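You operate a simulated robot arm through the tools that you are given. There is no shell and no other tool. Be economical: measure what you need, move in short steps, check, and stop when the job is done.

Carry out the task below with a simulated robot arm. There is one attempt and no reset: what you move stays moved.

Task
Take the blue hammock box on the top of the packing bench and put it away on the top shelf of the tall rack. Take the pink pad on the top of the packing bench and put it away on the ledge of the cook bay. Fetch the shoe from the top of the packing bench and set it on the roof rack. Put the red soap tin on the top of the packing bench away on the chest-high shelf of the tall rack. Put the orange flat case on the shelf under the packing bench. Put the yellow flat case on the top of the sideboard. Take the green flat case and leave it on top of the pan set carton. Put the black compass on top of the white block. Any order will do. Set down upright: blue hammock box, yellow flat case.

It is judged by the outcome, as a careful person would: the job done as asked, and still so three seconds after it is handed in. It fails if anything else is knocked over, pushed out of place, dropped, spilled or broken.

Robot
A 7-joint arm with a two-finger gripper on a trunk, on a base that drives. Base frame: it is fixed to the floor where the robot stands at the start and does not move with it; the origin is under the middle of the robot, x ahead of it, y to its left, z up; the surface under the hand at the start is at about z = 0.78. Readings come in m, rad, newtons and seconds.
With the tool pointing down near the work surface it reaches from about 0.1 to 0.52 m from the robot's upright axis, wherever it stands. Its first joint turns from -2.496 to 2.496 rad. Places, roughly: black compass [-1.25, -0.75, 0.5]; blue hammock box [0.5, 0, 0.75]; chest-high shelf of the tall rack [-4.1, 1.3, 1]; green flat case [0.25, -1.75, 0.75]; ledge of the cook bay (25x69 cm) [-4.88, -8.14, 0.92]; orange flat case [0.5, -0.75, 0.75]; pan set carton [-1.5, -2.75, 1]; pink pad (6x9x5 cm) [0.6, 0, 0.8]; red soap tin [0.5, -0.75, 0.75]; roof rack [-3.4, 1.3, 0.8]; shelf under the packing bench [0.5, -1, 0.2]; shoe (9x24x10 cm) [0.7, -0.4, 0.8]; top of the sideboard [-2.3, 1.3, 0.8]; top shelf of the tall rack [-4.1, 1.3, 1.7]; white block (7x8x5 cm) [-1.2, -1.3, 0.5]; yellow flat case [0.25, -1.5, 0.75]. Payload 1.47 kg.
The TCP is the grasp point between the finger pads, 0.016 m short of the fingertips. In the tool frame z runs along the fingers and y along their closing line. Largest opening 0.087 m; the body of the gripper starts 0.055 m behind the TCP.
Orientation is told as [roll, pitch, yaw] about the base's x, y, z axes, in that order, counted from this pose: with the fingers straight down and closing along the base's y, the tool's x points along the base's -x, its y along +y and its z along -z.

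Tools
- The arm moves only by the tool servo_tool. Its argument "deltas" is one flat list of numbers, 7 for each row, row after row: the closure, from 0 (fully open) to 1 (shut), then the shift along the base's x, y, z in units of 30 mm (1.0 is 30 mm), then the turn, a rotation vector about the base's x, y, z in units of 4 degrees (1.0 is 4 degrees). In form: [grip, x, y, z, wx, wy, wz, grip, x, y, z, wx, wy, wz, ...]. A call has 1 to 8 rows; each row shifts and turns the commanded pose from where the row before left it. A call with a number of a shift or a turn outside -1 to 1 is refused whole. Rows are played at 5 a second. More than 0.05 m and 0.15 rad between two rows, or a gripper value outside its range, and nothing of the call is played. A pose out of reach is approached as far as the arm can. The call stops where the force on the tool passes 40 N (or 10 N more than at its start, if that is more) or the arm is blocked; 0.2 s more then pass. The fingers move at their own pace (about 0.045 m/s each) and stop on an object; they squeeze with about 28 N. The grip force told is the motor's: it shows also when the fingers shut on nothing. Time passes only in rows, and 0.2 s behind the last, so rows that do not move let the fingers close. It gives the time, the measured TCP pose, the force on the tool (base axes), the opening and the grip force at its end, in the units of the frame above (readings bear some noise), with the torque about the TCP (base axes, N m) and any sound that the robot's microphone picked up.
- Cameras (640 x 400 px; columns grow to the right, rows downward): "scene" is now at [0.131, -0.0303, 1.5259]; the picture's right is [-0.45, -0.90, 0.00], its down [-0.76, 0.38, -0.54] and it looks along [0.48, -0.24, -0.84] (base axes); focal length 248 px, centre (320, 200). "wrist" rides on the gripper at [0.073, 0.012, -0.09] in the tool frame; the picture's right is [-0.16, 0.99, 0.00], its down [-0.72, -0.12, -0.68] and it looks along [-0.67, -0.11, 0.73] (tool axes); focal length 247 px, centre (320, 200). There is no depth. A picture from a camera that has moved, and an enlarged one, comes with that camera's place and axes in the base frame and with its lens.
- get_image(camera): a new picture of that camera. It takes no simulated time.
- lift_body(by): slides the trunk up (or, below 0, down) by that many m; the arm and the scene camera ride with it, the base frame stays. It gives what a move gives, with no picture.
- steer(legs): drives the robot by 1 to 6 legs, each [ahead, left, turn to the left] in m, m and rad, along the robot's own axes; the way and the turn of a leg run together, so that a leg with both is an arc; at most 1.5 m and 3.142 rad a leg. The arm and the cameras ride along, it lands a little off, and it stops where it bumps. It gives what a move gives.
- aim_head(pan, tilt): turns the head with the scene camera to pan (to the left, within 1.501 rad either way) and tilt (down, from -0.506 to 1.204), counted from straight ahead of the robot. It gives what a move gives.
- close_up(camera, box): a new picture of the part [left, top, right, bottom] of that camera's present view, enlarged. It takes no simulated time.
- close_job(): hands the job in; it is judged then, once.

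Work in short steps. Places have to be worked out from the pictures, the camera data and where the tool is seen: move nearer, look again, correct. Check each grasp and each placing, and mend what went wrong. You have 483 turns and 228 pictures in all, those below and enlarged ones among them. Open the gripper and draw the arm clear of the work before you hand the job in, unless the task says otherwise; then end with one line.

The tools are called after ">>>" as name(argument=value, ...) on one line, values as JSON. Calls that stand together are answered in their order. servo_tool: Moves the arm, as the interface text tells. Its arguments: {"type":"object","properties":{"deltas":{"type":"array"}},"required":["deltas"]} The other tools are called the same way: lift_body (by) slides the trunk up or down; steer (legs) drives the base; aim_head (pan, tilt) turns the head that bears the scene camera; get_image (camera) takes a picture; close_up (camera, box) takes an enlarged picture of a part of a camera's view; close_job () hands the job in.

At the start:

```text
time: 0.0
eef_pos: [0.4156, -0.1219, 1.0715]
tool_rot: [0.0, -0.001, 0.0]
force: [-0.3, -0.4, 0.0]
torque: [-0.01, 0.0, 0.04]
grip_width: 0.0872
grasp_force: 0.1
trunk travel left (down, up): [-0.882, 0.358]
robot x, y, heading: [0.0003, 0.0025, 0.004]
head pan, tilt: [-0.665, 0.972]
```

scene: 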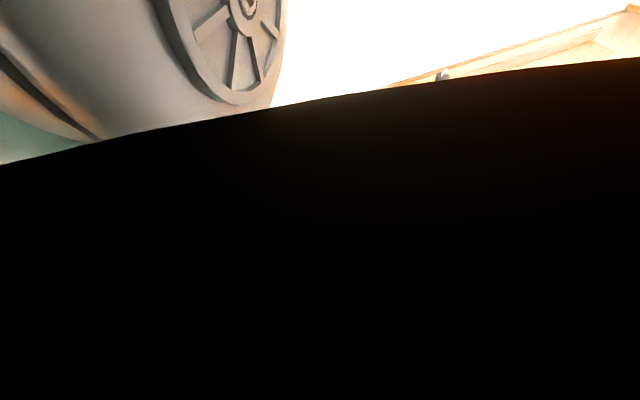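
wrist: 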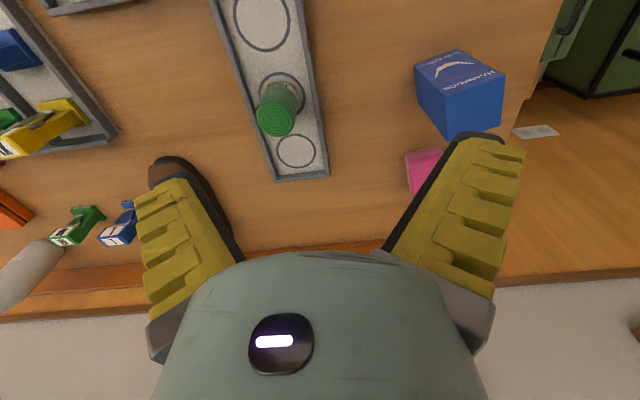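

The wrist camera works, though its picture is flipped: down is away from the robot. The scene view is blocked, so I'll turn the head.

>>> aim_head(pan=0.0, tilt=0.7)

>>> get_image(camera="scene")

```text
time: 1.0
eef_pos: [0.4142, -0.1214, 1.0719]
tool_rot: [0.0, 0.001, 0.002]
force: [1.1, 0.1, 0.5]
torque: [0.0, -0.04, -0.04]
grip_width: 0.087
grasp_force: 0.0
trunk travel left (down, up): [-0.882, 0.358]
robot x, y, heading: [0.0006, -0.0005, 0.003]
head pan, tilt: [0.0, 0.7]
```

```text
225 pictures are left
camera scene: at [0.1538, 0.0005, 1.5496], right [0.0, -1.0, 0.0], down [-0.64, 0.0, -0.76], along [0.76, 0.0, -0.64], focal length 248 px, centre (320, 200)
```

scene: 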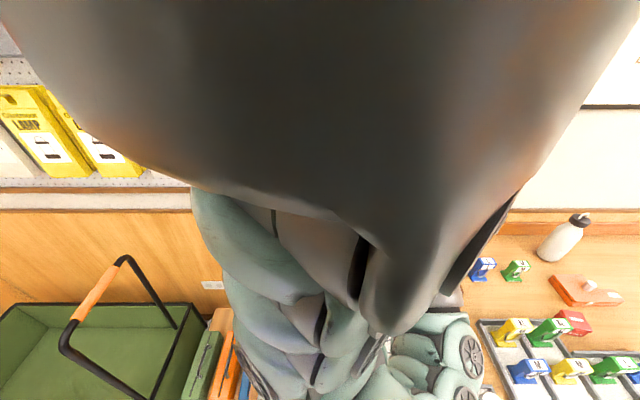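

The elbow blocks the middle. I'll look to the right along the bench.

>>> aim_head(pan=-1.1, tilt=0.6)

>>> get_image(camera="scene")

>>> aim_head(pan=1.2, tilt=0.5)

>>> get_image(camera="scene")

```text
time: 2.4
eef_pos: [0.4148, -0.1222, 1.0712]
tool_rot: [0.0, 0.002, 0.001]
force: [0.7, -0.4, -0.3]
torque: [0.01, -0.01, 0.02]
grip_width: 0.0872
grasp_force: 0.0
trunk travel left (down, up): [-0.882, 0.358]
robot x, y, heading: [0.0017, -0.0012, -0.003]
head pan, tilt: [-1.1, 0.6]
```

```text
224 pictures are left
camera scene: at [0.1502, -0.0279, 1.5524], right [-0.33, -0.94, 0.0], down [-0.58, 0.2, -0.78], along [0.74, -0.26, -0.62], focal length 248 px, centre (320, 200)
```

scene: 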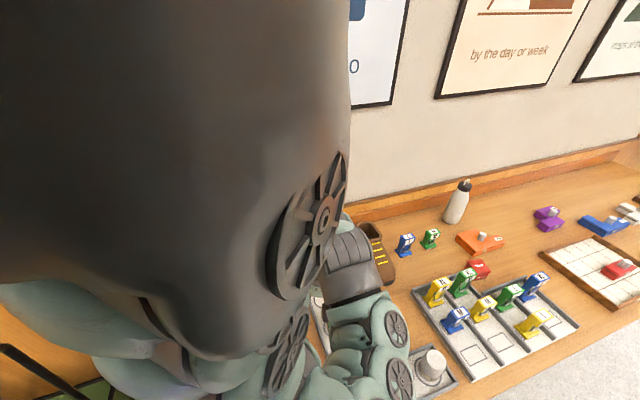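

```text
time: 4.5
eef_pos: [0.4146, -0.1205, 1.0714]
tool_rot: [0.002, 0.001, 0.002]
force: [-0.2, 0.3, 0.1]
torque: [0.01, -0.01, -0.03]
grip_width: 0.0872
grasp_force: 0.0
trunk travel left (down, up): [-0.882, 0.358]
robot x, y, heading: [0.0011, -0.0001, 0.001]
head pan, tilt: [1.201, 0.499]
```

```text
223 pictures are left
camera scene: at [0.1528, 0.0364, 1.5684], right [0.39, -0.92, 0.0], down [-0.43, -0.18, -0.88], along [0.81, 0.35, -0.47], focal length 248 px, centre (320, 200)
```

scene: 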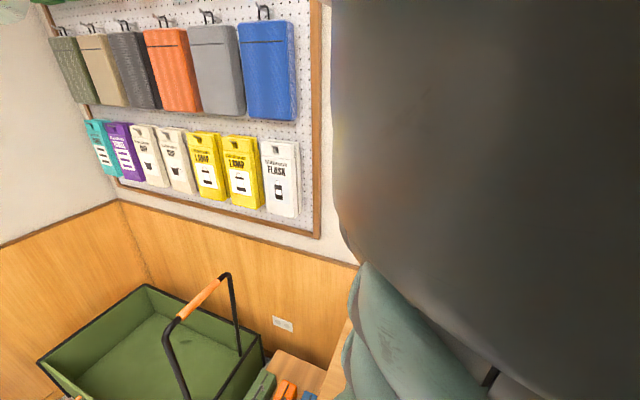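

The reported axes don't match the pan that I asked for. I'll take the picture again to see whether the head had settled.

>>> get_image(camera="scene")

```text
222 pictures are left
camera scene: at [0.1528, 0.0364, 1.5684], right [0.39, -0.92, 0.0], down [-0.43, -0.18, -0.88], along [0.81, 0.35, -0.47], focal length 248 px, centre (320, 200)
```

scene: 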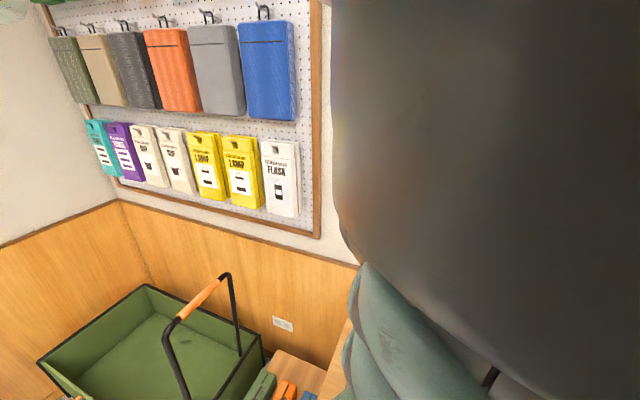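

>>> servo_tool(deltas=[0, 0, 0, 0, 0, 0, 0, 0, 0, 0, 0, 0, 0, 0, 0, 0, 0, 0, 0, 0, 0])

>>> aim_head(pan=1.5, tilt=0.5)

>>> get_image(camera="scene")

```text
time: 5.3
eef_pos: [0.4142, -0.1208, 1.072]
tool_rot: [0.001, -0.001, 0.002]
force: [0.9, 0.8, -0.3]
torque: [0.01, -0.01, -0.01]
grip_width: 0.087
grasp_force: 0.0
trunk travel left (down, up): [-0.882, 0.358]
robot x, y, heading: [-0.0003, -0.0013, 0.005]
head pan, tilt: [1.201, 0.499]
```

```text
time: 6.1
eef_pos: [0.4148, -0.1205, 1.0704]
tool_rot: [0.0, 0.0, 0.002]
force: [0.8, -0.7, 0.8]
torque: [0.0, 0.01, 0.03]
grip_width: 0.0869
grasp_force: 0.0
trunk travel left (down, up): [-0.882, 0.358]
robot x, y, heading: [-0.001, 0.0001, 0.006]
head pan, tilt: [1.499, 0.499]
```

```text
221 pictures are left
camera scene: at [0.1527, 0.0368, 1.5688], right [0.4, -0.92, 0.0], down [-0.43, -0.18, -0.89], along [0.81, 0.35, -0.47], focal length 248 px, centre (320, 200)
```

scene: 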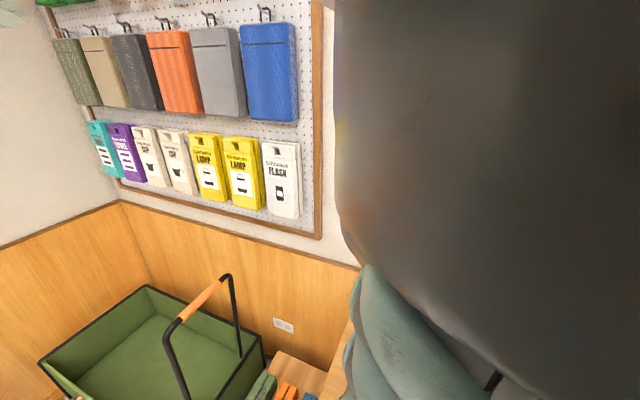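

Head yaw stops near ±0.4 rad, so I'll turn the base to look around. I'll back off a bit first, then turn left.

>>> steer(legs=[[-0.35, 0, 0], [0, 0, 1.57]])

>>> aim_head(pan=0.5, tilt=0.3)

>>> get_image(camera="scene")

```text
time: 12.2
eef_pos: [-0.235, 0.4165, 1.0716]
tool_rot: [0.0, 0.001, 1.575]
force: [0.1, -0.2, -0.6]
torque: [0.01, -0.04, 0.02]
grip_width: 0.087
grasp_force: 0.0
trunk travel left (down, up): [-0.882, 0.358]
robot x, y, heading: [-0.3525, -0.0034, 1.577]
head pan, tilt: [1.499, 0.499]
```

```text
time: 13.5
eef_pos: [-0.2336, 0.4149, 1.0728]
tool_rot: [0.0, 0.002, 1.574]
force: [-0.3, 0.5, -0.3]
torque: [0.01, -0.02, 0.03]
grip_width: 0.0872
grasp_force: 0.0
trunk travel left (down, up): [-0.882, 0.358]
robot x, y, heading: [-0.3543, -0.0029, 1.577]
head pan, tilt: [0.499, 0.3]
```

```text
220 pictures are left
camera scene: at [-0.4018, 0.1515, 1.5853], right [0.87, 0.49, 0.0], down [0.15, -0.26, -0.95], along [-0.47, 0.83, -0.3], focal length 248 px, centre (320, 200)
```

scene: 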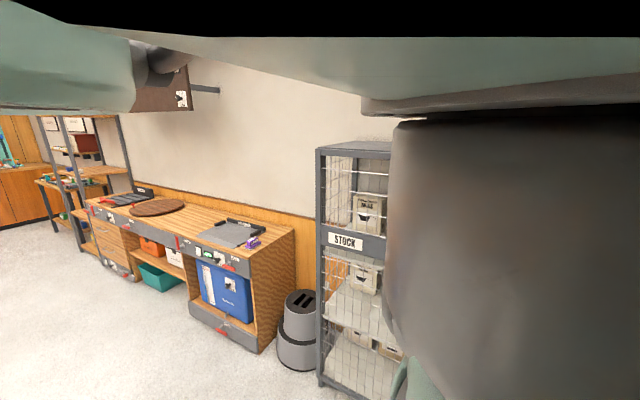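

>>> steer(legs=[[0, 0, 1.3]])

>>> aim_head(pan=0.0, tilt=0.3)

>>> get_image(camera="scene")

>>> aim_head(pan=0.9, tilt=0.3)

>>> get_image(camera="scene")

```text
time: 17.1
eef_pos: [-0.7258, 0.2211, 1.0709]
tool_rot: [0.001, 0.001, 2.89]
force: [0.1, -0.3, 0.3]
torque: [-0.01, 0.04, 0.02]
grip_width: 0.087
grasp_force: 0.1
trunk travel left (down, up): [-0.882, 0.358]
robot x, y, heading: [-0.3561, -0.0022, 2.887]
head pan, tilt: [0.499, 0.3]
```

```text
time: 18.1
eef_pos: [-0.7272, 0.2212, 1.0718]
tool_rot: [-0.001, 0.003, 2.89]
force: [0.0, -0.3, 0.4]
torque: [-0.01, 0.01, 0.05]
grip_width: 0.0869
grasp_force: 0.1
trunk travel left (down, up): [-0.882, 0.358]
robot x, y, heading: [-0.3542, -0.0008, 2.89]
head pan, tilt: [0.0, 0.3]
```

```text
219 pictures are left
camera scene: at [-0.5139, -0.0061, 1.5855], right [-0.25, 0.97, 0.0], down [0.29, 0.08, -0.95], along [-0.92, -0.24, -0.3], focal length 248 px, centre (320, 200)
```

scene: 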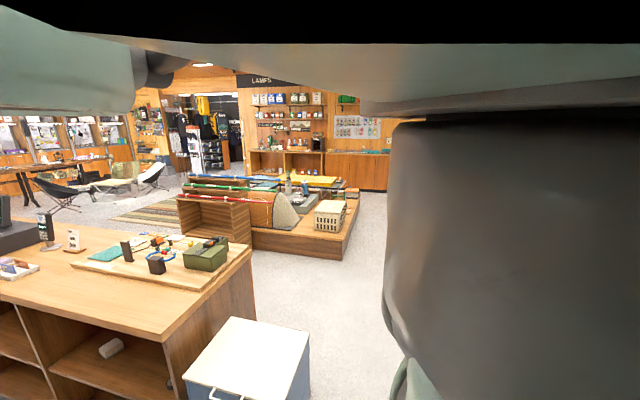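

```text
time: 19.3
eef_pos: [-0.7271, 0.2204, 1.0709]
tool_rot: [-0.001, 0.0, 2.89]
force: [-0.2, -0.2, 0.5]
torque: [0.03, -0.03, -0.01]
grip_width: 0.0869
grasp_force: 0.0
trunk travel left (down, up): [-0.882, 0.358]
robot x, y, heading: [-0.3566, -0.0004, 2.889]
head pan, tilt: [0.901, 0.3]
```

```text
218 pictures are left
camera scene: at [-0.4941, -0.0435, 1.5852], right [-0.66, 0.76, 0.0], down [0.23, 0.2, -0.95], along [-0.72, -0.62, -0.3], focal length 248 px, centre (320, 200)
```

scene: 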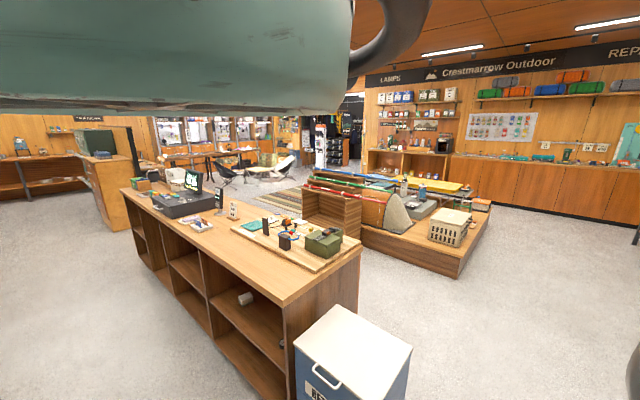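

Desk with the cubbies (white block, compass) is seen. I'll look farther round toward -y.

>>> steer(legs=[[0, 0, 1.57]])

>>> get_image(camera="scene")

>>> aim_head(pan=-0.7, tilt=0.3)

>>> get_image(camera="scene")

```text
time: 23.5
eef_pos: [-0.5733, -0.3729, 1.0714]
tool_rot: [0.001, 0.002, -1.813]
force: [0.9, -0.2, -0.8]
torque: [0.04, -0.01, 0.02]
grip_width: 0.0871
grasp_force: 0.0
trunk travel left (down, up): [-0.882, 0.358]
robot x, y, heading: [-0.3542, 0.0008, -1.818]
head pan, tilt: [0.901, 0.3]
```

```text
217 pictures are left
camera scene: at [-0.3111, -0.1378, 1.5854], right [-0.75, -0.66, 0.0], down [-0.2, 0.22, -0.95], along [0.63, -0.72, -0.3], focal length 248 px, centre (320, 200)
```

scene: 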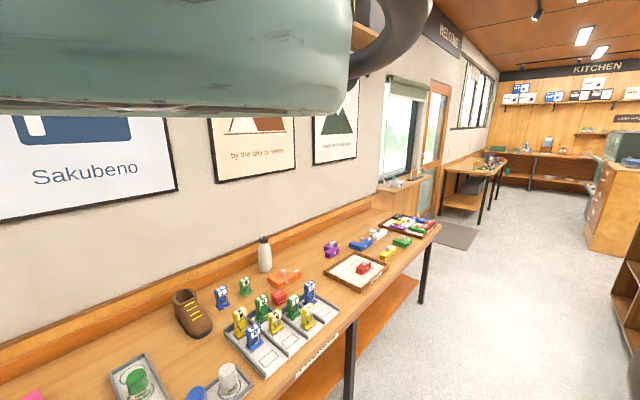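

```text
time: 25.2
eef_pos: [-0.5729, -0.3727, 1.0727]
tool_rot: [-0.001, 0.002, -1.814]
force: [0.6, 0.4, 0.9]
torque: [-0.01, 0.02, -0.01]
grip_width: 0.0872
grasp_force: 0.1
trunk travel left (down, up): [-0.882, 0.358]
robot x, y, heading: [-0.3579, -0.0021, -1.82]
head pan, tilt: [-0.7, 0.3]
```

```text
216 pictures are left
camera scene: at [-0.3112, -0.1378, 1.5855], right [-0.75, -0.66, 0.0], down [-0.2, 0.22, -0.95], along [0.63, -0.72, -0.3], focal length 248 px, centre (320, 200)
```

scene: 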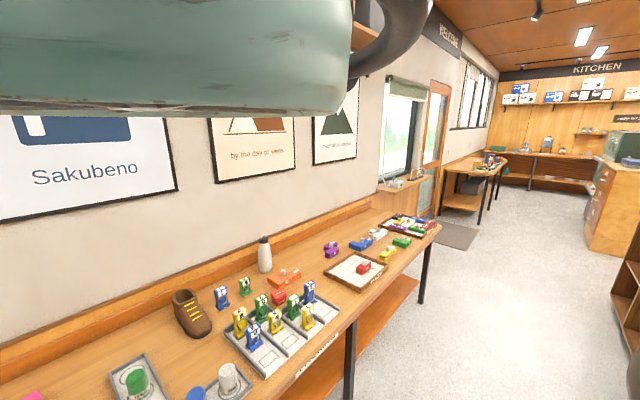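

The head can't pan across while the arm is near, but the bench layout is clear now. I'll drive back to the bench's left end for the blue box.

>>> steer(legs=[[0, 0, 1.818], [0.37, 0.05, 0]])

>>> get_image(camera="wrist")

```text
time: 32.0
eef_pos: [0.426, -0.0539, 1.0721]
tool_rot: [0.001, 0.003, 0.022]
force: [0.7, -0.5, -0.6]
torque: [-0.01, 0.01, -0.02]
grip_width: 0.0867
grasp_force: 0.0
trunk travel left (down, up): [-0.882, 0.358]
robot x, y, heading: [0.0135, 0.0581, 0.025]
head pan, tilt: [-0.7, 0.3]
```

```text
215 pictures are left
camera wrist: at [0.3512, -0.0436, 1.1603], right [0.14, 0.99, 0.0], down [0.73, -0.1, 0.68], along [0.67, -0.09, -0.73], focal length 247 px, centre (320, 200)
```

wrist: 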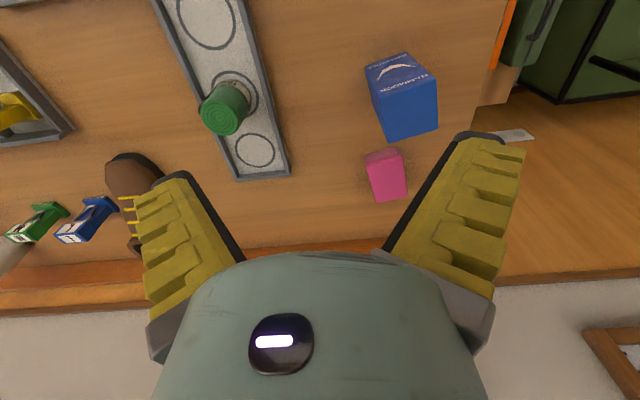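

Blue box is about 6.5 cm wide at (0.48, 0.04), roughly 11 cm tall. Before picking up anything, I'll inspect the rack, roof rack and sideboard so that I can choose how to grasp.

>>> steer(legs=[[-0.35, 0, 0], [0, 0, 1.545], [0.15, 0, 0], [0, 1.5, 0], [0, 0.6, 0]])

>>> aim_head(pan=0.7, tilt=0.3)

>>> get_image(camera="scene")

```text
time: 49.0
eef_pos: [-2.3181, 0.5462, 1.0714]
tool_rot: [-0.002, 0.003, 1.618]
force: [-0.2, -0.3, 0.0]
torque: [0.04, -0.01, 0.04]
grip_width: 0.087
grasp_force: 0.0
trunk travel left (down, up): [-0.882, 0.358]
robot x, y, heading: [-2.416, 0.1269, 1.612]
head pan, tilt: [-0.7, 0.3]
```

```text
time: 50.5
eef_pos: [-2.3191, 0.5473, 1.0731]
tool_rot: [-0.001, 0.002, 1.616]
force: [-0.5, 0.3, -0.4]
torque: [-0.02, 0.0, -0.01]
grip_width: 0.0869
grasp_force: 0.0
trunk travel left (down, up): [-0.882, 0.358]
robot x, y, heading: [-2.4181, 0.1268, 1.618]
head pan, tilt: [0.7, 0.3]
```

```text
214 pictures are left
camera scene: at [-2.5043, 0.2477, 1.5859], right [0.53, 0.85, 0.0], down [0.25, -0.16, -0.96], along [-0.81, 0.51, -0.29], focal length 248 px, centre (320, 200)
```

scene: 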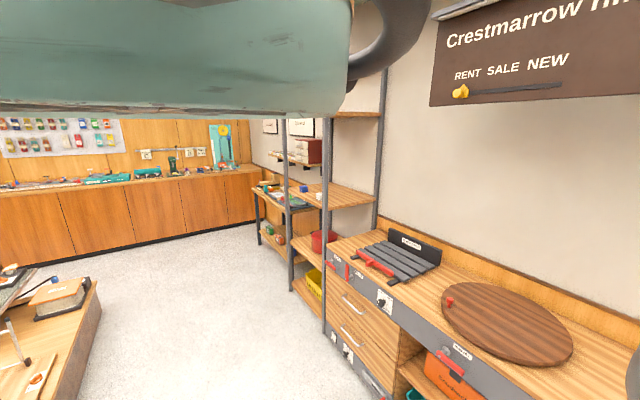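

>>> steer(legs=[[0, 1.0, 0]])

>>> aim_head(pan=0.7, tilt=0.45)

>>> get_image(camera="scene")

```text
time: 55.6
eef_pos: [-3.3045, 0.5084, 1.0727]
tool_rot: [0.0, 0.001, 1.603]
force: [-0.2, 0.2, -0.2]
torque: [-0.02, 0.01, -0.01]
grip_width: 0.087
grasp_force: 0.1
trunk travel left (down, up): [-0.882, 0.358]
robot x, y, heading: [-3.4133, 0.0909, 1.598]
head pan, tilt: [0.7, 0.3]
```

```text
time: 56.3
eef_pos: [-3.3048, 0.5086, 1.0707]
tool_rot: [0.0, 0.002, 1.605]
force: [-0.3, -0.6, -0.4]
torque: [0.01, -0.02, 0.02]
grip_width: 0.0872
grasp_force: 0.1
trunk travel left (down, up): [-0.882, 0.358]
robot x, y, heading: [-3.4167, 0.0868, 1.601]
head pan, tilt: [0.7, 0.45]
```

```text
213 pictures are left
camera scene: at [-3.4951, 0.2102, 1.58], right [0.54, 0.84, 0.0], down [0.3, -0.19, -0.94], along [-0.79, 0.51, -0.35], focal length 248 px, centre (320, 200)
```

scene: 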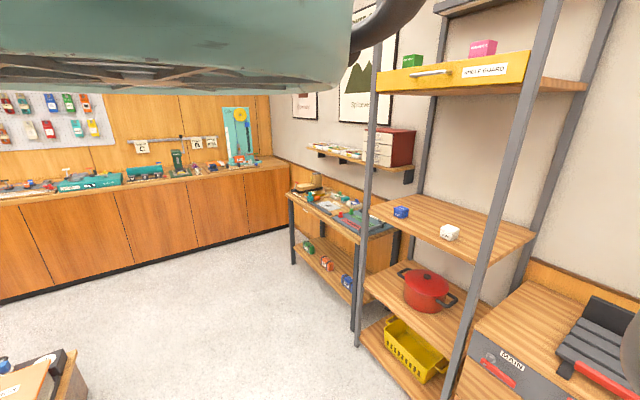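

The rack is clear: the chest-high shelf has blue and white items, and the top shelf has a yellow guard and two boxes. I'll raise the trunk and look at the top shelf.

>>> lift_body(by=0.355)

>>> aim_head(pan=0.9, tilt=0.45)

>>> get_image(camera="scene")

```text
time: 59.8
eef_pos: [-3.3036, 0.5077, 1.4275]
tool_rot: [0.002, 0.002, 1.603]
force: [-0.5, -0.2, 0.5]
torque: [0.0, 0.02, 0.04]
grip_width: 0.0868
grasp_force: 0.1
trunk travel left (down, up): [-1.237, 0.003]
robot x, y, heading: [-3.4169, 0.0892, 1.599]
head pan, tilt: [0.7, 0.45]
```

```text
time: 60.5
eef_pos: [-3.3049, 0.5089, 1.4268]
tool_rot: [-0.001, 0.0, 1.603]
force: [-0.4, 0.5, -0.2]
torque: [0.02, -0.03, 0.03]
grip_width: 0.0871
grasp_force: 0.1
trunk travel left (down, up): [-1.237, 0.003]
robot x, y, heading: [-3.4143, 0.088, 1.603]
head pan, tilt: [0.901, 0.45]
```

```text
212 pictures are left
camera scene: at [-3.4951, 0.2097, 1.9321], right [0.54, 0.84, 0.0], down [0.32, -0.21, -0.92], along [-0.78, 0.5, -0.38], focal length 248 px, centre (320, 200)
```

scene: 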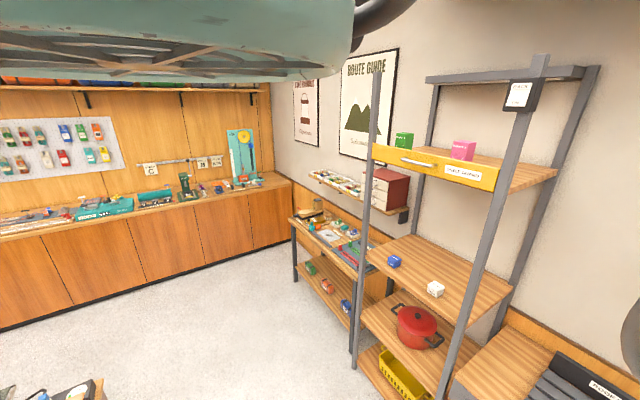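

The top shelf is open above, with a low guard (top at z ≈ 1.73, front y ≈ 1.13). Now I'll test how high the tool-down pose reaches with the trunk up.

>>> servo_tool(deltas=[0, 0, 0, 1, 0, 0, 0, 0, 0, 0, 1, 0, 0, 0, 0, 0, 0, 1, 0, 0, 0, 0, 0, 0, 1, 0, 0, 0, 0, 0, 0, 1, 0, 0, 0, 0, 0, 0, 1, 0, 0, 0, 0, 0, 0, 1, 0, 0, 0, 0, 0, 0, 1, 0, 0, 0])

>>> servo_tool(deltas=[0, 0, 0, 1, 0, 0, 0, 0, 0, 0, 1, 0, 0, 0, 0, 0, 0, 1, 0, 0, 0, 0, 0, 0, 1, 0, 0, 0, 0, 0, 0, 1, 0, 0, 0])

```text
time: 62.3
eef_pos: [-3.284, 0.539, 1.5405]
tool_rot: [0.003, -0.002, 1.602]
force: [0.4, 0.3, -0.1]
torque: [0.01, -0.02, 0.01]
grip_width: 0.0869
grasp_force: 0.0
out of reach, approached as far as the arm can: row 1, 2, 3, 4, 5, 6, 7, 8
trunk travel left (down, up): [-1.237, 0.003]
robot x, y, heading: [-3.4134, 0.0917, 1.602]
head pan, tilt: [0.901, 0.45]
```

```text
time: 63.5
eef_pos: [-3.2849, 0.5406, 1.5419]
tool_rot: [0.004, -0.002, 1.604]
force: [0.0, -0.3, 0.1]
torque: [-0.01, 0.04, -0.01]
grip_width: 0.0868
grasp_force: 0.2
out of reach, approached as far as the arm can: row 1, 2, 3, 4, 5
trunk travel left (down, up): [-1.237, 0.003]
robot x, y, heading: [-3.4115, 0.0917, 1.601]
head pan, tilt: [0.901, 0.45]
```

Tool-down tops out at z ≈ 1.54, so the top shelf needs a forward-pointing tool. I'll test tilting it horizontal.

>>> servo_tool(deltas=[0, 0, 0, 0, 1, 0, 0, 0, 0, 0, 0, 1, 0, 0, 0, 0, 0, 0, 1, 0, 0, 0, 0, 0, 0, 1, 0, 0, 0, 0, 0, 0, 1, 0, 0, 0, 0, 0, 0, 1, 0, 0, 0, 0, 0, 0, 1, 0, 0, 0, 0, 0, 0, 1, 0, 0])

>>> servo_tool(deltas=[0, 0, 0, 0, 1, 0, 0, 0, 0, 0, 0, 1, 0, 0, 0, 0, 0, 0, 1, 0, 0, 0, 0, 0, 0, 1, 0, 0, 0, 0, 0, 0, 1, 0, 0, 0, 0, 0, 0, 1, 0, 0, 0, 0, 0, 0, 1, 0, 0, 0, 0, 0, 0, 1, 0, 0])

>>> servo_tool(deltas=[0, 0, 0, 0, 1, 0, 0, 0, 0, 0, 0, 1, 0, 0, 0, 0, 0, 0, 1, 0, 0, 0, 0, 0, 0, 1, 0, 0, 0, 0, 0, 0, 1, 0, 0, 0, 0, 0, 0, 1, 0, 0])

```text
time: 65.3
eef_pos: [-3.2766, 0.5584, 1.5578]
tool_rot: [-0.003, -0.068, 1.604]
force: [0.2, 1.0, 0.4]
torque: [0.0, 0.04, 0.02]
grip_width: 0.0872
grasp_force: 0.1
out of reach, approached as far as the arm can: row 1, 2, 3, 4, 5, 6, 7, 8
trunk travel left (down, up): [-1.237, 0.003]
robot x, y, heading: [-3.411, 0.0901, 1.604]
head pan, tilt: [0.901, 0.45]
```

```text
time: 67.1
eef_pos: [-3.2787, 0.5577, 1.5563]
tool_rot: [-0.002, -0.067, 1.605]
force: [-0.1, -0.3, -1.2]
torque: [0.01, 0.0, -0.01]
grip_width: 0.087
grasp_force: 0.0
out of reach, approached as far as the arm can: row 1, 2, 3, 4, 5, 6, 7, 8
trunk travel left (down, up): [-1.237, 0.003]
robot x, y, heading: [-3.4128, 0.0917, 1.603]
head pan, tilt: [0.901, 0.45]
```

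```text
time: 68.5
eef_pos: [-3.2775, 0.5576, 1.5574]
tool_rot: [-0.002, -0.068, 1.603]
force: [-0.3, -0.4, -1.3]
torque: [-0.02, 0.04, -0.02]
grip_width: 0.087
grasp_force: 0.0
out of reach, approached as far as the arm can: row 1, 2, 3, 4, 5, 6
trunk travel left (down, up): [-1.237, 0.003]
robot x, y, heading: [-3.4164, 0.0878, 1.608]
head pan, tilt: [0.901, 0.45]
```

>>> servo_tool(deltas=[0, 0, 0, -1, 0, 0, 0, 0, 0, 0, -1, 0, 0, 0, 0, 0, 0, -1, 0, 0, 0, 0, 0, 0, -1, 0, 0, 0, 0, 0, 0, -1, 0, 0, 0, 0, 0, 0, -1, 0, 0, 0])

```text
time: 69.9
eef_pos: [-3.2754, 0.5574, 1.3778]
tool_rot: [-0.005, -0.068, 1.606]
force: [1.0, -0.3, 0.4]
torque: [-0.05, -0.04, -0.01]
grip_width: 0.0869
grasp_force: 0.1
trunk travel left (down, up): [-1.237, 0.003]
robot x, y, heading: [-3.415, 0.0889, 1.598]
head pan, tilt: [0.901, 0.45]
```

>>> servo_tool(deltas=[0, 0, 0, 0, 1, 0, 0, 0, 0, 0, 0, 1, 0, 0, 0, 0, 0, 0, 1, 0, 0, 0, 0, 0, 0, 1, 0, 0, 0, 0, 0, 0, 1, 0, 0, 0, 0, 0, 0, 1, 0, 0, 0, 0, 0, 0, 1, 0, 0, 0, 0, 0, 0, 1, 0, 0])

>>> servo_tool(deltas=[0, 0, 0, 0, 1, 0, 0, 0, 0, 0, 0, 1, 0, 0, 0, 0, 0, 0, 1, 0, 0, 0, 0, 0, 0, 1, 0, 0, 0, 0, 0, 0, 1, 0, 0, 0, 0, 0, 0, 1, 0, 0, 0, 0, 0, 0, 1, 0, 0, 0, 0, 0, 0, 1, 0, 0])

>>> servo_tool(deltas=[0, 0, 0, 0, 1, 0, 0, 0, 0, 0, 0, 1, 0, 0, 0, 0, 0, 0, 1, 0, 0, 0, 0, 0, 0, 1, 0, 0, 0, 0, 0, 0, 1, 0, 0, 0, 0, 0, 0, 1, 0, 0])

```text
time: 71.7
eef_pos: [-3.276, 0.5572, 1.3763]
tool_rot: [-0.025, -0.627, 1.61]
force: [0.1, 0.3, 0.6]
torque: [-0.02, -0.06, 0.01]
grip_width: 0.0868
grasp_force: 0.0
trunk travel left (down, up): [-1.237, 0.003]
robot x, y, heading: [-3.4107, 0.0843, 1.607]
head pan, tilt: [0.901, 0.45]
```

```text
time: 73.5
eef_pos: [-3.277, 0.5569, 1.3775]
tool_rot: [-0.086, -1.186, 1.663]
force: [0.1, -0.3, 0.0]
torque: [0.0, 0.01, 0.0]
grip_width: 0.0873
grasp_force: 0.1
trunk travel left (down, up): [-1.237, 0.003]
robot x, y, heading: [-3.4146, 0.0911, 1.598]
head pan, tilt: [0.901, 0.45]
```

```text
time: 74.9
eef_pos: [-3.2768, 0.5565, 1.3761]
tool_rot: [-2.37, -1.524, -2.342]
force: [-0.1, 0.1, 0.2]
torque: [0.01, 0.0, -0.02]
grip_width: 0.0868
grasp_force: 0.1
trunk travel left (down, up): [-1.237, 0.003]
robot x, y, heading: [-3.416, 0.091, 1.6]
head pan, tilt: [0.901, 0.45]
```

Horizontal works at z 1.38. I'll raise it to find the horizontal height limit.

>>> servo_tool(deltas=[0, 0, 0, 1, 0, 0, 0, 0, 0, 0, 1, 0, 0, 0, 0, 0, 0, 1, 0, 0, 0, 0, 0, 0, 1, 0, 0, 0, 0, 0, 0, 1, 0, 0, 0, 0, 0, 0, 1, 0, 0, 0, 0, 0, 0, 1, 0, 0, 0, 0, 0, 0, 1, 0, 0, 0])

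>>> servo_tool(deltas=[0, 0, 0, 1, 0, 0, 0, 0, 0, 0, 1, 0, 0, 0, 0, 0, 0, 1, 0, 0, 0, 0, 0, 0, 1, 0, 0, 0, 0, 0, 0, 1, 0, 0, 0, 0, 0, 0, 1, 0, 0, 0, 0, 0, 0, 1, 0, 0, 0, 0, 0, 0, 1, 0, 0, 0])

>>> servo_tool(deltas=[0, 0, 1, 0, 0, 0, 0, 0, 0, 1, 0, 0, 0, 0, 0, 0, 1, 0, 0, 0, 0, 0, 0, 1, 0, 0, 0, 0, 0, 0, 1, 0, 0, 0, 0])

>>> get_image(camera="scene")

```text
time: 76.7
eef_pos: [-3.2782, 0.5577, 1.6173]
tool_rot: [-2.39, -1.525, -2.326]
force: [0.0, -0.6, -0.1]
torque: [0.01, 0.03, -0.02]
grip_width: 0.0869
grasp_force: 0.0
trunk travel left (down, up): [-1.237, 0.003]
robot x, y, heading: [-3.4121, 0.0882, 1.605]
head pan, tilt: [0.901, 0.45]
```

```text
time: 78.5
eef_pos: [-3.2344, 0.5347, 1.706]
tool_rot: [-2.387, -1.525, -2.324]
force: [0.4, -0.2, -0.5]
torque: [0.02, 0.0, 0.03]
grip_width: 0.087
grasp_force: 0.0
out of reach, approached as far as the arm can: row 2, 3, 4, 5, 6, 7, 8
trunk travel left (down, up): [-1.237, 0.003]
robot x, y, heading: [-3.4146, 0.0904, 1.605]
head pan, tilt: [0.901, 0.45]
```

```text
time: 79.7
eef_pos: [-3.2291, 0.684, 1.7018]
tool_rot: [-2.37, -1.526, -2.345]
force: [0.3, -0.6, 0.1]
torque: [0.0, 0.0, 0.01]
grip_width: 0.0869
grasp_force: 0.1
out of reach, approached as far as the arm can: row 1
trunk travel left (down, up): [-1.237, 0.003]
robot x, y, heading: [-3.4157, 0.0866, 1.605]
head pan, tilt: [0.901, 0.45]
```

```text
211 pictures are left
camera scene: at [-3.4944, 0.2092, 1.9269], right [0.54, 0.84, 0.0], down [0.37, -0.23, -0.9], along [-0.76, 0.48, -0.43], focal length 248 px, centre (320, 200)
```

scene: 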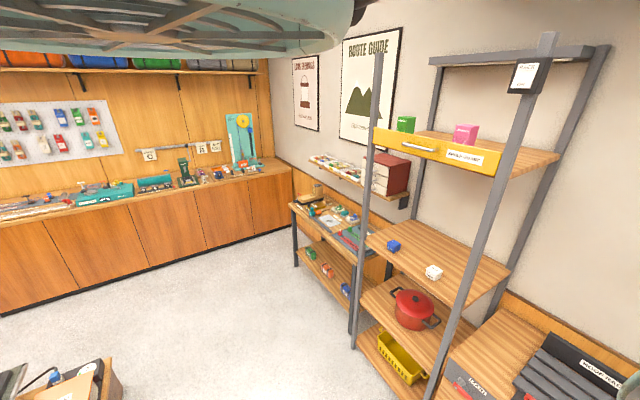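

>>> servo_tool(deltas=[0, 0, 0, 1, 0, 0, 0, 0, 0, 0, 1, 0, 0, 0, 0, 0, 0, 1, 0, 0, 0, 0, 0, 0, 1, 0, 0, 0])

>>> servo_tool(deltas=[0, 0, 1, 0, 0, 0, 0, 0, 0, 1, 0, 0, 0, 0, 0, 0, 1, 0, 0, 0, 0, 0, 0, 1, 0, 0, 0, 0, 0, 0, 1, 0, 0, 0, 0])

```text
time: 80.7
eef_pos: [-3.2303, 0.6861, 1.822]
tool_rot: [-2.409, -1.528, -2.3]
force: [0.1, 0.2, 0.3]
torque: [0.01, -0.01, -0.01]
grip_width: 0.0872
grasp_force: 0.0
trunk travel left (down, up): [-1.237, 0.003]
robot x, y, heading: [-3.4166, 0.0875, 1.601]
head pan, tilt: [0.901, 0.45]
```

```text
time: 81.9
eef_pos: [-3.2314, 0.8356, 1.8204]
tool_rot: [-2.357, -1.522, -2.355]
force: [0.0, -0.5, 1.2]
torque: [0.0, 0.01, -0.02]
grip_width: 0.0871
grasp_force: 0.1
trunk travel left (down, up): [-1.237, 0.003]
robot x, y, heading: [-3.4149, 0.0926, 1.599]
head pan, tilt: [0.901, 0.45]
```

Horizontal reaches far at z 1.82. I'll test whether a 45° tilt also works there, since that is easier for grasping off the bench.

>>> servo_tool(deltas=[0, 0, 0, 0, -1, 0, 0, 0, 0, 0, 0, -1, 0, 0, 0, 0, 0, 0, -1, 0, 0, 0, 0, 0, 0, -1, 0, 0, 0, 0, 0, 0, -1, 0, 0, 0, 0, 0, 0, -1, 0, 0, 0, 0, 0, 0, -1, 0, 0, 0, 0, 0, 0, -1, 0, 0])

>>> servo_tool(deltas=[0, 0, 0, 0, -1, 0, 0, 0, 0, 0, 0, -1, 0, 0, 0, 0, 0, 0, -1, 0, 0, 0, 0, 0, 0, -1, 0, 0])

>>> get_image(camera="scene")

```text
time: 83.7
eef_pos: [-3.2308, 0.8342, 1.8218]
tool_rot: [-0.058, -1.045, 1.637]
force: [-0.2, -0.4, -0.6]
torque: [0.04, -0.02, -0.03]
grip_width: 0.0868
grasp_force: 0.1
trunk travel left (down, up): [-1.237, 0.003]
robot x, y, heading: [-3.4144, 0.0923, 1.604]
head pan, tilt: [0.901, 0.45]
```

```text
time: 84.7
eef_pos: [-3.2291, 0.8353, 1.8205]
tool_rot: [-0.033, -0.766, 1.616]
force: [0.3, -0.4, -0.1]
torque: [0.02, -0.04, -0.01]
grip_width: 0.0872
grasp_force: 0.1
trunk travel left (down, up): [-1.237, 0.003]
robot x, y, heading: [-3.4149, 0.0901, 1.603]
head pan, tilt: [0.901, 0.45]
```

```text
210 pictures are left
camera scene: at [-3.4943, 0.2092, 1.927], right [0.54, 0.84, 0.0], down [0.37, -0.23, -0.9], along [-0.76, 0.48, -0.43], focal length 248 px, centre (320, 200)
```

scene: 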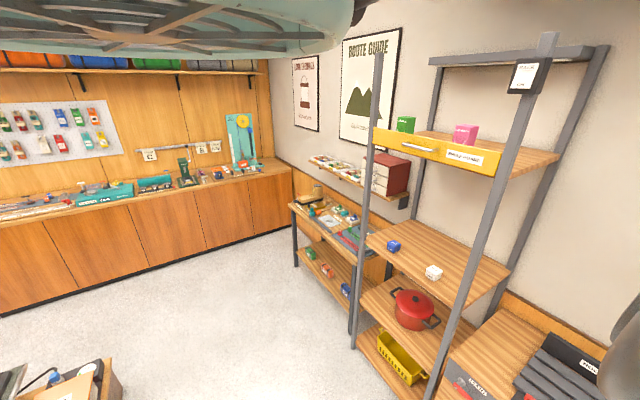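

45° tilt works there, so I'll use it for both pick and place. Now I'll retract, lower the trunk and return to the bench.

>>> servo_tool(deltas=[0, 0, -1, -1, 0, 0, 0, 0, 0, -1, -1, 0, 0, 0, 0, 0, -1, -1, 0, 0, 0, 0, 0, -1, -1, 0, 0, 0, 0, 0, -1, -1, 0, 0, 0, 0, 0, -1, -1, 0, 0, 0, 0, 0, -1, -1, 0, 0, 0, 0, 0, -1, -1, 0, 0, 0])

>>> lift_body(by=-0.4)

>>> steer(legs=[[0.1, -1.5, 0], [0, -1.5, 0], [-0.1, 0, -1.6], [0.1, 0, 0]])

>>> get_image(camera="wrist")

```text
time: 86.5
eef_pos: [-3.2213, 0.5997, 1.5779]
tool_rot: [-0.029, -0.767, 1.615]
force: [0.0, 0.1, 0.3]
torque: [0.01, -0.01, 0.0]
grip_width: 0.0872
grasp_force: 0.1
out of reach, approached as far as the arm can: row 7, 8
trunk travel left (down, up): [-1.237, 0.003]
robot x, y, heading: [-3.4121, 0.0925, 1.6]
head pan, tilt: [0.901, 0.45]
```

```text
time: 90.4
eef_pos: [-3.2205, 0.5984, 1.179]
tool_rot: [-0.032, -0.766, 1.616]
force: [-0.8, -0.7, -0.3]
torque: [-0.02, 0.0, 0.01]
grip_width: 0.0869
grasp_force: 0.0
trunk travel left (down, up): [-0.837, 0.403]
robot x, y, heading: [-3.4105, 0.0899, 1.604]
head pan, tilt: [0.901, 0.45]
```

```text
refused: leg 1 is longer than a leg can be; nothing moved
```

```text
209 pictures are left
camera wrist: at [-3.2306, 0.4853, 1.1913], right [-0.99, 0.09, 0.09], down [0.09, 0.05, 0.99], along [0.08, 0.99, -0.06], focal length 247 px, centre (320, 200)
```

wrist: 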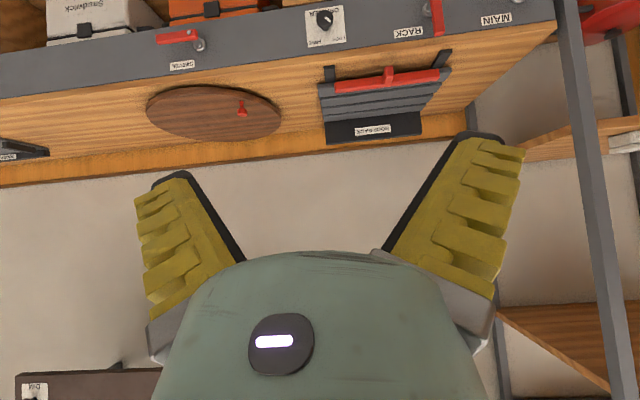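

>>> steer(legs=[[0, -1.5, 0], [0, -1.45, 0], [0, 0, -1.6], [0.2, 0, 0]])

>>> servo_tool(deltas=[0, 0, 1, 0, 0, 0, 0, 0, 0, 1, 0, 0, 0, 0, 0, 0, 1, 0, 0, 0, 0, 0, 0, 1, 0, 0, 0, 0])

>>> get_image(camera="wrist")

```text
time: 109.6
eef_pos: [0.237, -0.0064, 1.1788]
tool_rot: [-0.031, -0.767, 0.042]
force: [-0.2, 0.5, 0.6]
torque: [0.01, -0.02, -0.03]
grip_width: 0.0871
grasp_force: 0.0
trunk travel left (down, up): [-0.837, 0.403]
robot x, y, heading: [-0.2786, 0.1901, 0.03]
head pan, tilt: [0.901, 0.45]
```

```text
time: 110.6
eef_pos: [0.2836, 0.0478, 1.1408]
tool_rot: [-0.031, -0.766, 0.04]
force: [-0.1, -0.1, -0.9]
torque: [-0.03, -0.02, 0.02]
grip_width: 0.0869
grasp_force: 0.1
out of reach, approached as far as the arm can: row 1, 2, 3, 4
trunk travel left (down, up): [-0.837, 0.403]
robot x, y, heading: [-0.2695, 0.1894, 0.027]
head pan, tilt: [0.901, 0.45]
```

```text
208 pictures are left
camera wrist: at [0.1685, 0.058, 1.1534], right [0.09, 0.99, 0.09], down [0.05, -0.09, 0.99], along [0.99, -0.09, -0.06], focal length 247 px, centre (320, 200)
```

wrist: 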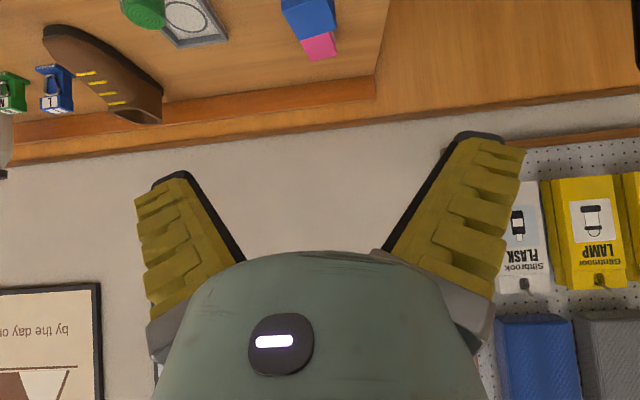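

The tilted pose sits 0.55 m ahead of the axis. I'll creep up so that the fingers are over the box, drop the trunk partway, and look.

>>> steer(legs=[[0.1, 0, 0]])

>>> lift_body(by=-0.15)

>>> get_image(camera="wrist")

```text
time: 111.8
eef_pos: [0.3835, 0.0502, 1.1408]
tool_rot: [-0.028, -0.768, 0.039]
force: [1.1, -0.4, -1.1]
torque: [-0.01, -0.01, 0.0]
grip_width: 0.0871
grasp_force: 0.1
trunk travel left (down, up): [-0.837, 0.403]
robot x, y, heading: [-0.1674, 0.1897, 0.023]
head pan, tilt: [0.901, 0.45]
```

```text
time: 113.5
eef_pos: [0.3857, 0.0492, 0.9916]
tool_rot: [-0.031, -0.767, 0.041]
force: [0.0, 0.7, 0.1]
torque: [0.01, 0.0, 0.02]
grip_width: 0.0871
grasp_force: 0.1
trunk travel left (down, up): [-0.687, 0.553]
robot x, y, heading: [-0.1694, 0.1923, 0.02]
head pan, tilt: [0.901, 0.45]
```

```text
207 pictures are left
camera wrist: at [0.2687, 0.0597, 1.0037], right [0.1, 0.99, 0.09], down [0.05, -0.09, 0.99], along [0.99, -0.09, -0.06], focal length 247 px, centre (320, 200)
```

wrist: 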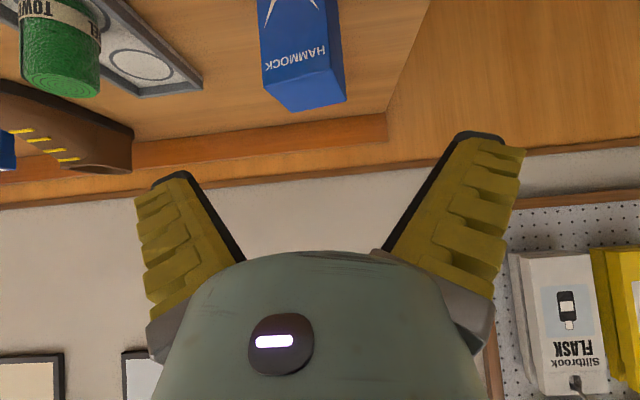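

The box top is about 5.3 cm square, centred at (0.47, 0.04), top z ≈ 0.90, yaw ≈ 0.22. I'll align the yaw and position above it.

>>> servo_tool(deltas=[0, 1, -0.33, 0, 0, 0, 0.9, 0, 0.9, 0, 0, 0, 0, 0.9, 0, 0.8, 0, 0, 0, 0, 0.8])

>>> get_image(camera="wrist")

```text
time: 114.3
eef_pos: [0.4671, 0.0381, 0.9926]
tool_rot: [-0.032, -0.765, 0.224]
force: [-0.4, 0.8, 0.5]
torque: [0.02, -0.03, 0.01]
grip_width: 0.0871
grasp_force: 0.1
trunk travel left (down, up): [-0.687, 0.553]
robot x, y, heading: [-0.172, 0.1934, 0.022]
head pan, tilt: [0.901, 0.45]
```

```text
206 pictures are left
camera wrist: at [0.3513, 0.0287, 1.0047], right [-0.09, 0.99, 0.09], down [0.07, -0.08, 0.99], along [0.99, 0.09, -0.06], focal length 247 px, centre (320, 200)
```

wrist: 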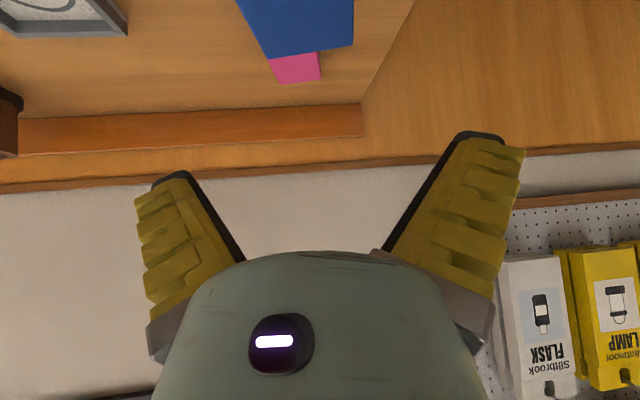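

>>> servo_tool(deltas=[0, 0, -0.1, -1, 0, 0, 0, 0, 0, 0, -1, 0, 0, 0, 0, 0, 0, -1, 0, 0, 0, 0, 0, 0, -0.9, 0, 0, 0])

>>> get_image(camera="wrist")

```text
time: 115.3
eef_pos: [0.4644, 0.0361, 0.8731]
tool_rot: [-0.032, -0.766, 0.222]
force: [-0.1, -0.4, -0.1]
torque: [-0.01, 0.01, -0.01]
grip_width: 0.087
grasp_force: 0.0
trunk travel left (down, up): [-0.687, 0.553]
robot x, y, heading: [-0.173, 0.19, 0.024]
head pan, tilt: [0.901, 0.45]
```

```text
205 pictures are left
camera wrist: at [0.3498, 0.0261, 0.8868], right [-0.08, 0.99, 0.09], down [0.07, -0.08, 0.99], along [0.99, 0.09, -0.06], focal length 247 px, centre (320, 200)
```

wrist: 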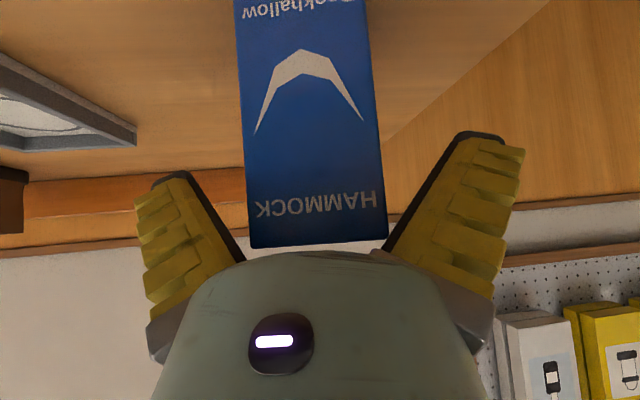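

Box is centred between the fingers. I'll go a little lower and close.

>>> servo_tool(deltas=[0, 0, 0, -0.4, 0, 0, 0, 1, 0, 0, 0, 0, 0, 0, 1, 0, 0, 0, 0, 0, 0, 1, 0, 0, 0, 0, 0, 0, 1, 0, 0, 0, 0, 0, 0])

>>> servo_tool(deltas=[1, 0, 0, 1, 0, 0, 0, 1, 0, 0, 1, 0, 0, 0, 1, 0, 0, 1, 0, 0, 0, 1, 0, 0, 1, 0, 0, 0])

>>> get_image(camera="wrist")

```text
time: 116.5
eef_pos: [0.4677, 0.0369, 0.8616]
tool_rot: [-0.028, -0.768, 0.219]
force: [-1.0, 1.4, 2.9]
torque: [0.3, -0.13, 0.06]
grip_width: 0.0638
grasp_force: 28.3
trunk travel left (down, up): [-0.687, 0.553]
robot x, y, heading: [-0.1721, 0.1919, 0.024]
head pan, tilt: [0.901, 0.45]
```

```text
time: 117.5
eef_pos: [0.4641, 0.0361, 0.9826]
tool_rot: [-0.03, -0.765, 0.221]
force: [-1.2, 0.0, -1.7]
torque: [-0.02, 0.01, 0.0]
grip_width: 0.0636
grasp_force: 28.3
trunk travel left (down, up): [-0.687, 0.553]
robot x, y, heading: [-0.1702, 0.1916, 0.023]
head pan, tilt: [0.901, 0.45]
```

```text
204 pictures are left
camera wrist: at [0.3483, 0.0256, 0.9949], right [-0.08, 0.99, 0.09], down [0.07, -0.08, 0.99], along [0.99, 0.09, -0.06], focal length 247 px, centre (320, 200)
```

wrist: 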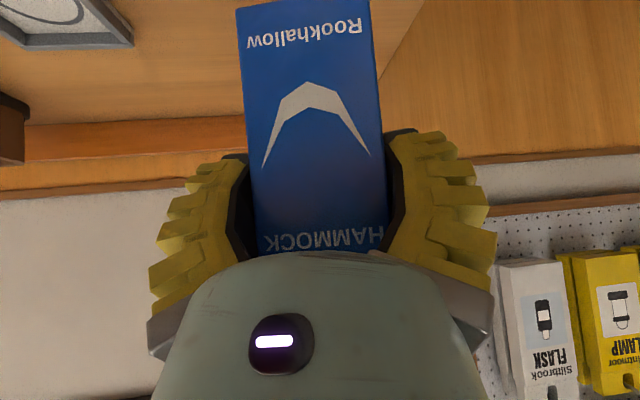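

Box is held (width 0.064). I'll back away and drive to the rack.

>>> steer(legs=[[-0.2, 0, 0], [0, 0, 1.55], [0, 1.5, 0], [0, 1.5, 0], [0, 0.85, 0]])

>>> lift_body(by=0.55)

```text
time: 141.1
eef_pos: [-4.0665, 0.8232, 0.9825]
tool_rot: [-0.029, -0.766, 1.767]
force: [0.2, 0.0, -1.9]
torque: [-0.02, 0.01, -0.02]
grip_width: 0.0622
grasp_force: 27.4
trunk travel left (down, up): [-0.687, 0.553]
robot x, y, heading: [-4.2359, 0.1947, 1.572]
head pan, tilt: [0.901, 0.45]
```

```text
refused: 0.55 is not a number from -0.4 to 0.4
```

>>> lift_body(by=0.4)

>>> lift_body(by=0.15)

>>> servo_tool(deltas=[1, 0, 0, 1, 0, 0, 0, 1, 0, 0, 1, 0, 0, 0, 1, 0, 0, 1, 0, 0, 0, 1, 0, 0, 1, 0, 0, 0, 1, 0, 0, 1, 0, 0, 0, 1, 0, 0, 1, 0, 0, 0, 1, 0, 0, 1, 0, 0, 0, 1, 0, 0, 1, 0, 0, 0])

>>> servo_tool(deltas=[1, -0.8, 0, 1, 0, 0, 0, 1, -0.8, 0, 1, 0, 0, 0, 1, -0.8, 0, 1, 0, 0, 0, 1, -0.8, 0, 0.5, 0, 0, 0])

>>> get_image(camera="wrist")

>>> get_image(camera="scene")

```text
time: 145.0
eef_pos: [-4.0664, 0.8243, 1.3814]
tool_rot: [-0.031, -0.766, 1.766]
force: [0.7, -0.2, -1.6]
torque: [-0.05, -0.02, -0.03]
grip_width: 0.062
grasp_force: 27.9
trunk travel left (down, up): [-1.087, 0.153]
robot x, y, heading: [-4.2375, 0.1955, 1.569]
head pan, tilt: [0.901, 0.45]
```

```text
time: 146.7
eef_pos: [-4.0659, 0.8246, 1.5315]
tool_rot: [-0.029, -0.766, 1.767]
force: [-0.6, 0.1, -1.9]
torque: [-0.02, -0.02, -0.01]
grip_width: 0.0618
grasp_force: 28.4
trunk travel left (down, up): [-1.237, 0.003]
robot x, y, heading: [-4.2383, 0.1942, 1.57]
head pan, tilt: [0.901, 0.45]
```

```text
time: 148.5
eef_pos: [-4.0657, 0.8236, 1.772]
tool_rot: [-0.027, -0.766, 1.765]
force: [-0.2, 0.0, -1.6]
torque: [-0.05, -0.04, 0.01]
grip_width: 0.0616
grasp_force: 28.1
trunk travel left (down, up): [-1.237, 0.003]
robot x, y, heading: [-4.2399, 0.1961, 1.572]
head pan, tilt: [0.901, 0.45]
```

```text
time: 149.5
eef_pos: [-4.1155, 0.8235, 1.831]
tool_rot: [-0.031, -0.769, 1.768]
force: [0.7, 0.3, -1.7]
torque: [-0.03, -0.01, -0.01]
grip_width: 0.0616
grasp_force: 27.8
out of reach, approached as far as the arm can: row 3, 4
trunk travel left (down, up): [-1.237, 0.003]
robot x, y, heading: [-4.2352, 0.194, 1.567]
head pan, tilt: [0.901, 0.45]
```

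```text
203 pictures are left
camera wrist: at [-4.1073, 0.7083, 1.8439], right [-0.99, -0.06, 0.09], down [0.09, 0.06, 0.99], along [-0.07, 1.0, -0.06], focal length 247 px, centre (320, 200)
```

wrist: 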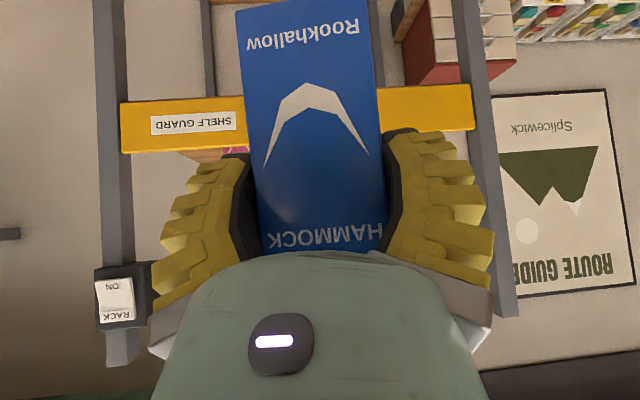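

```text
202 pictures are left
camera scene: at [-4.3153, 0.3161, 1.9269], right [0.56, 0.83, 0.0], down [0.36, -0.24, -0.9], along [-0.75, 0.51, -0.43], focal length 248 px, centre (320, 200)
```

scene: 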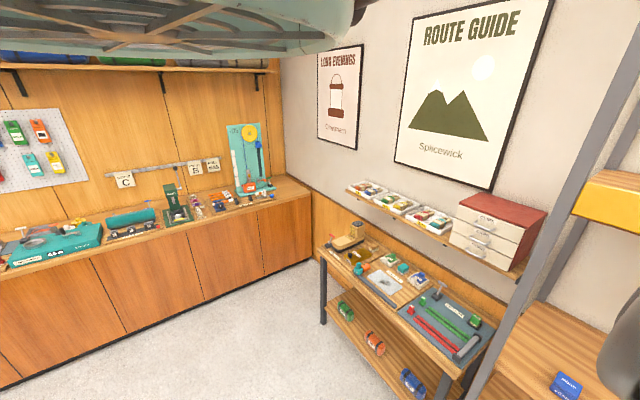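

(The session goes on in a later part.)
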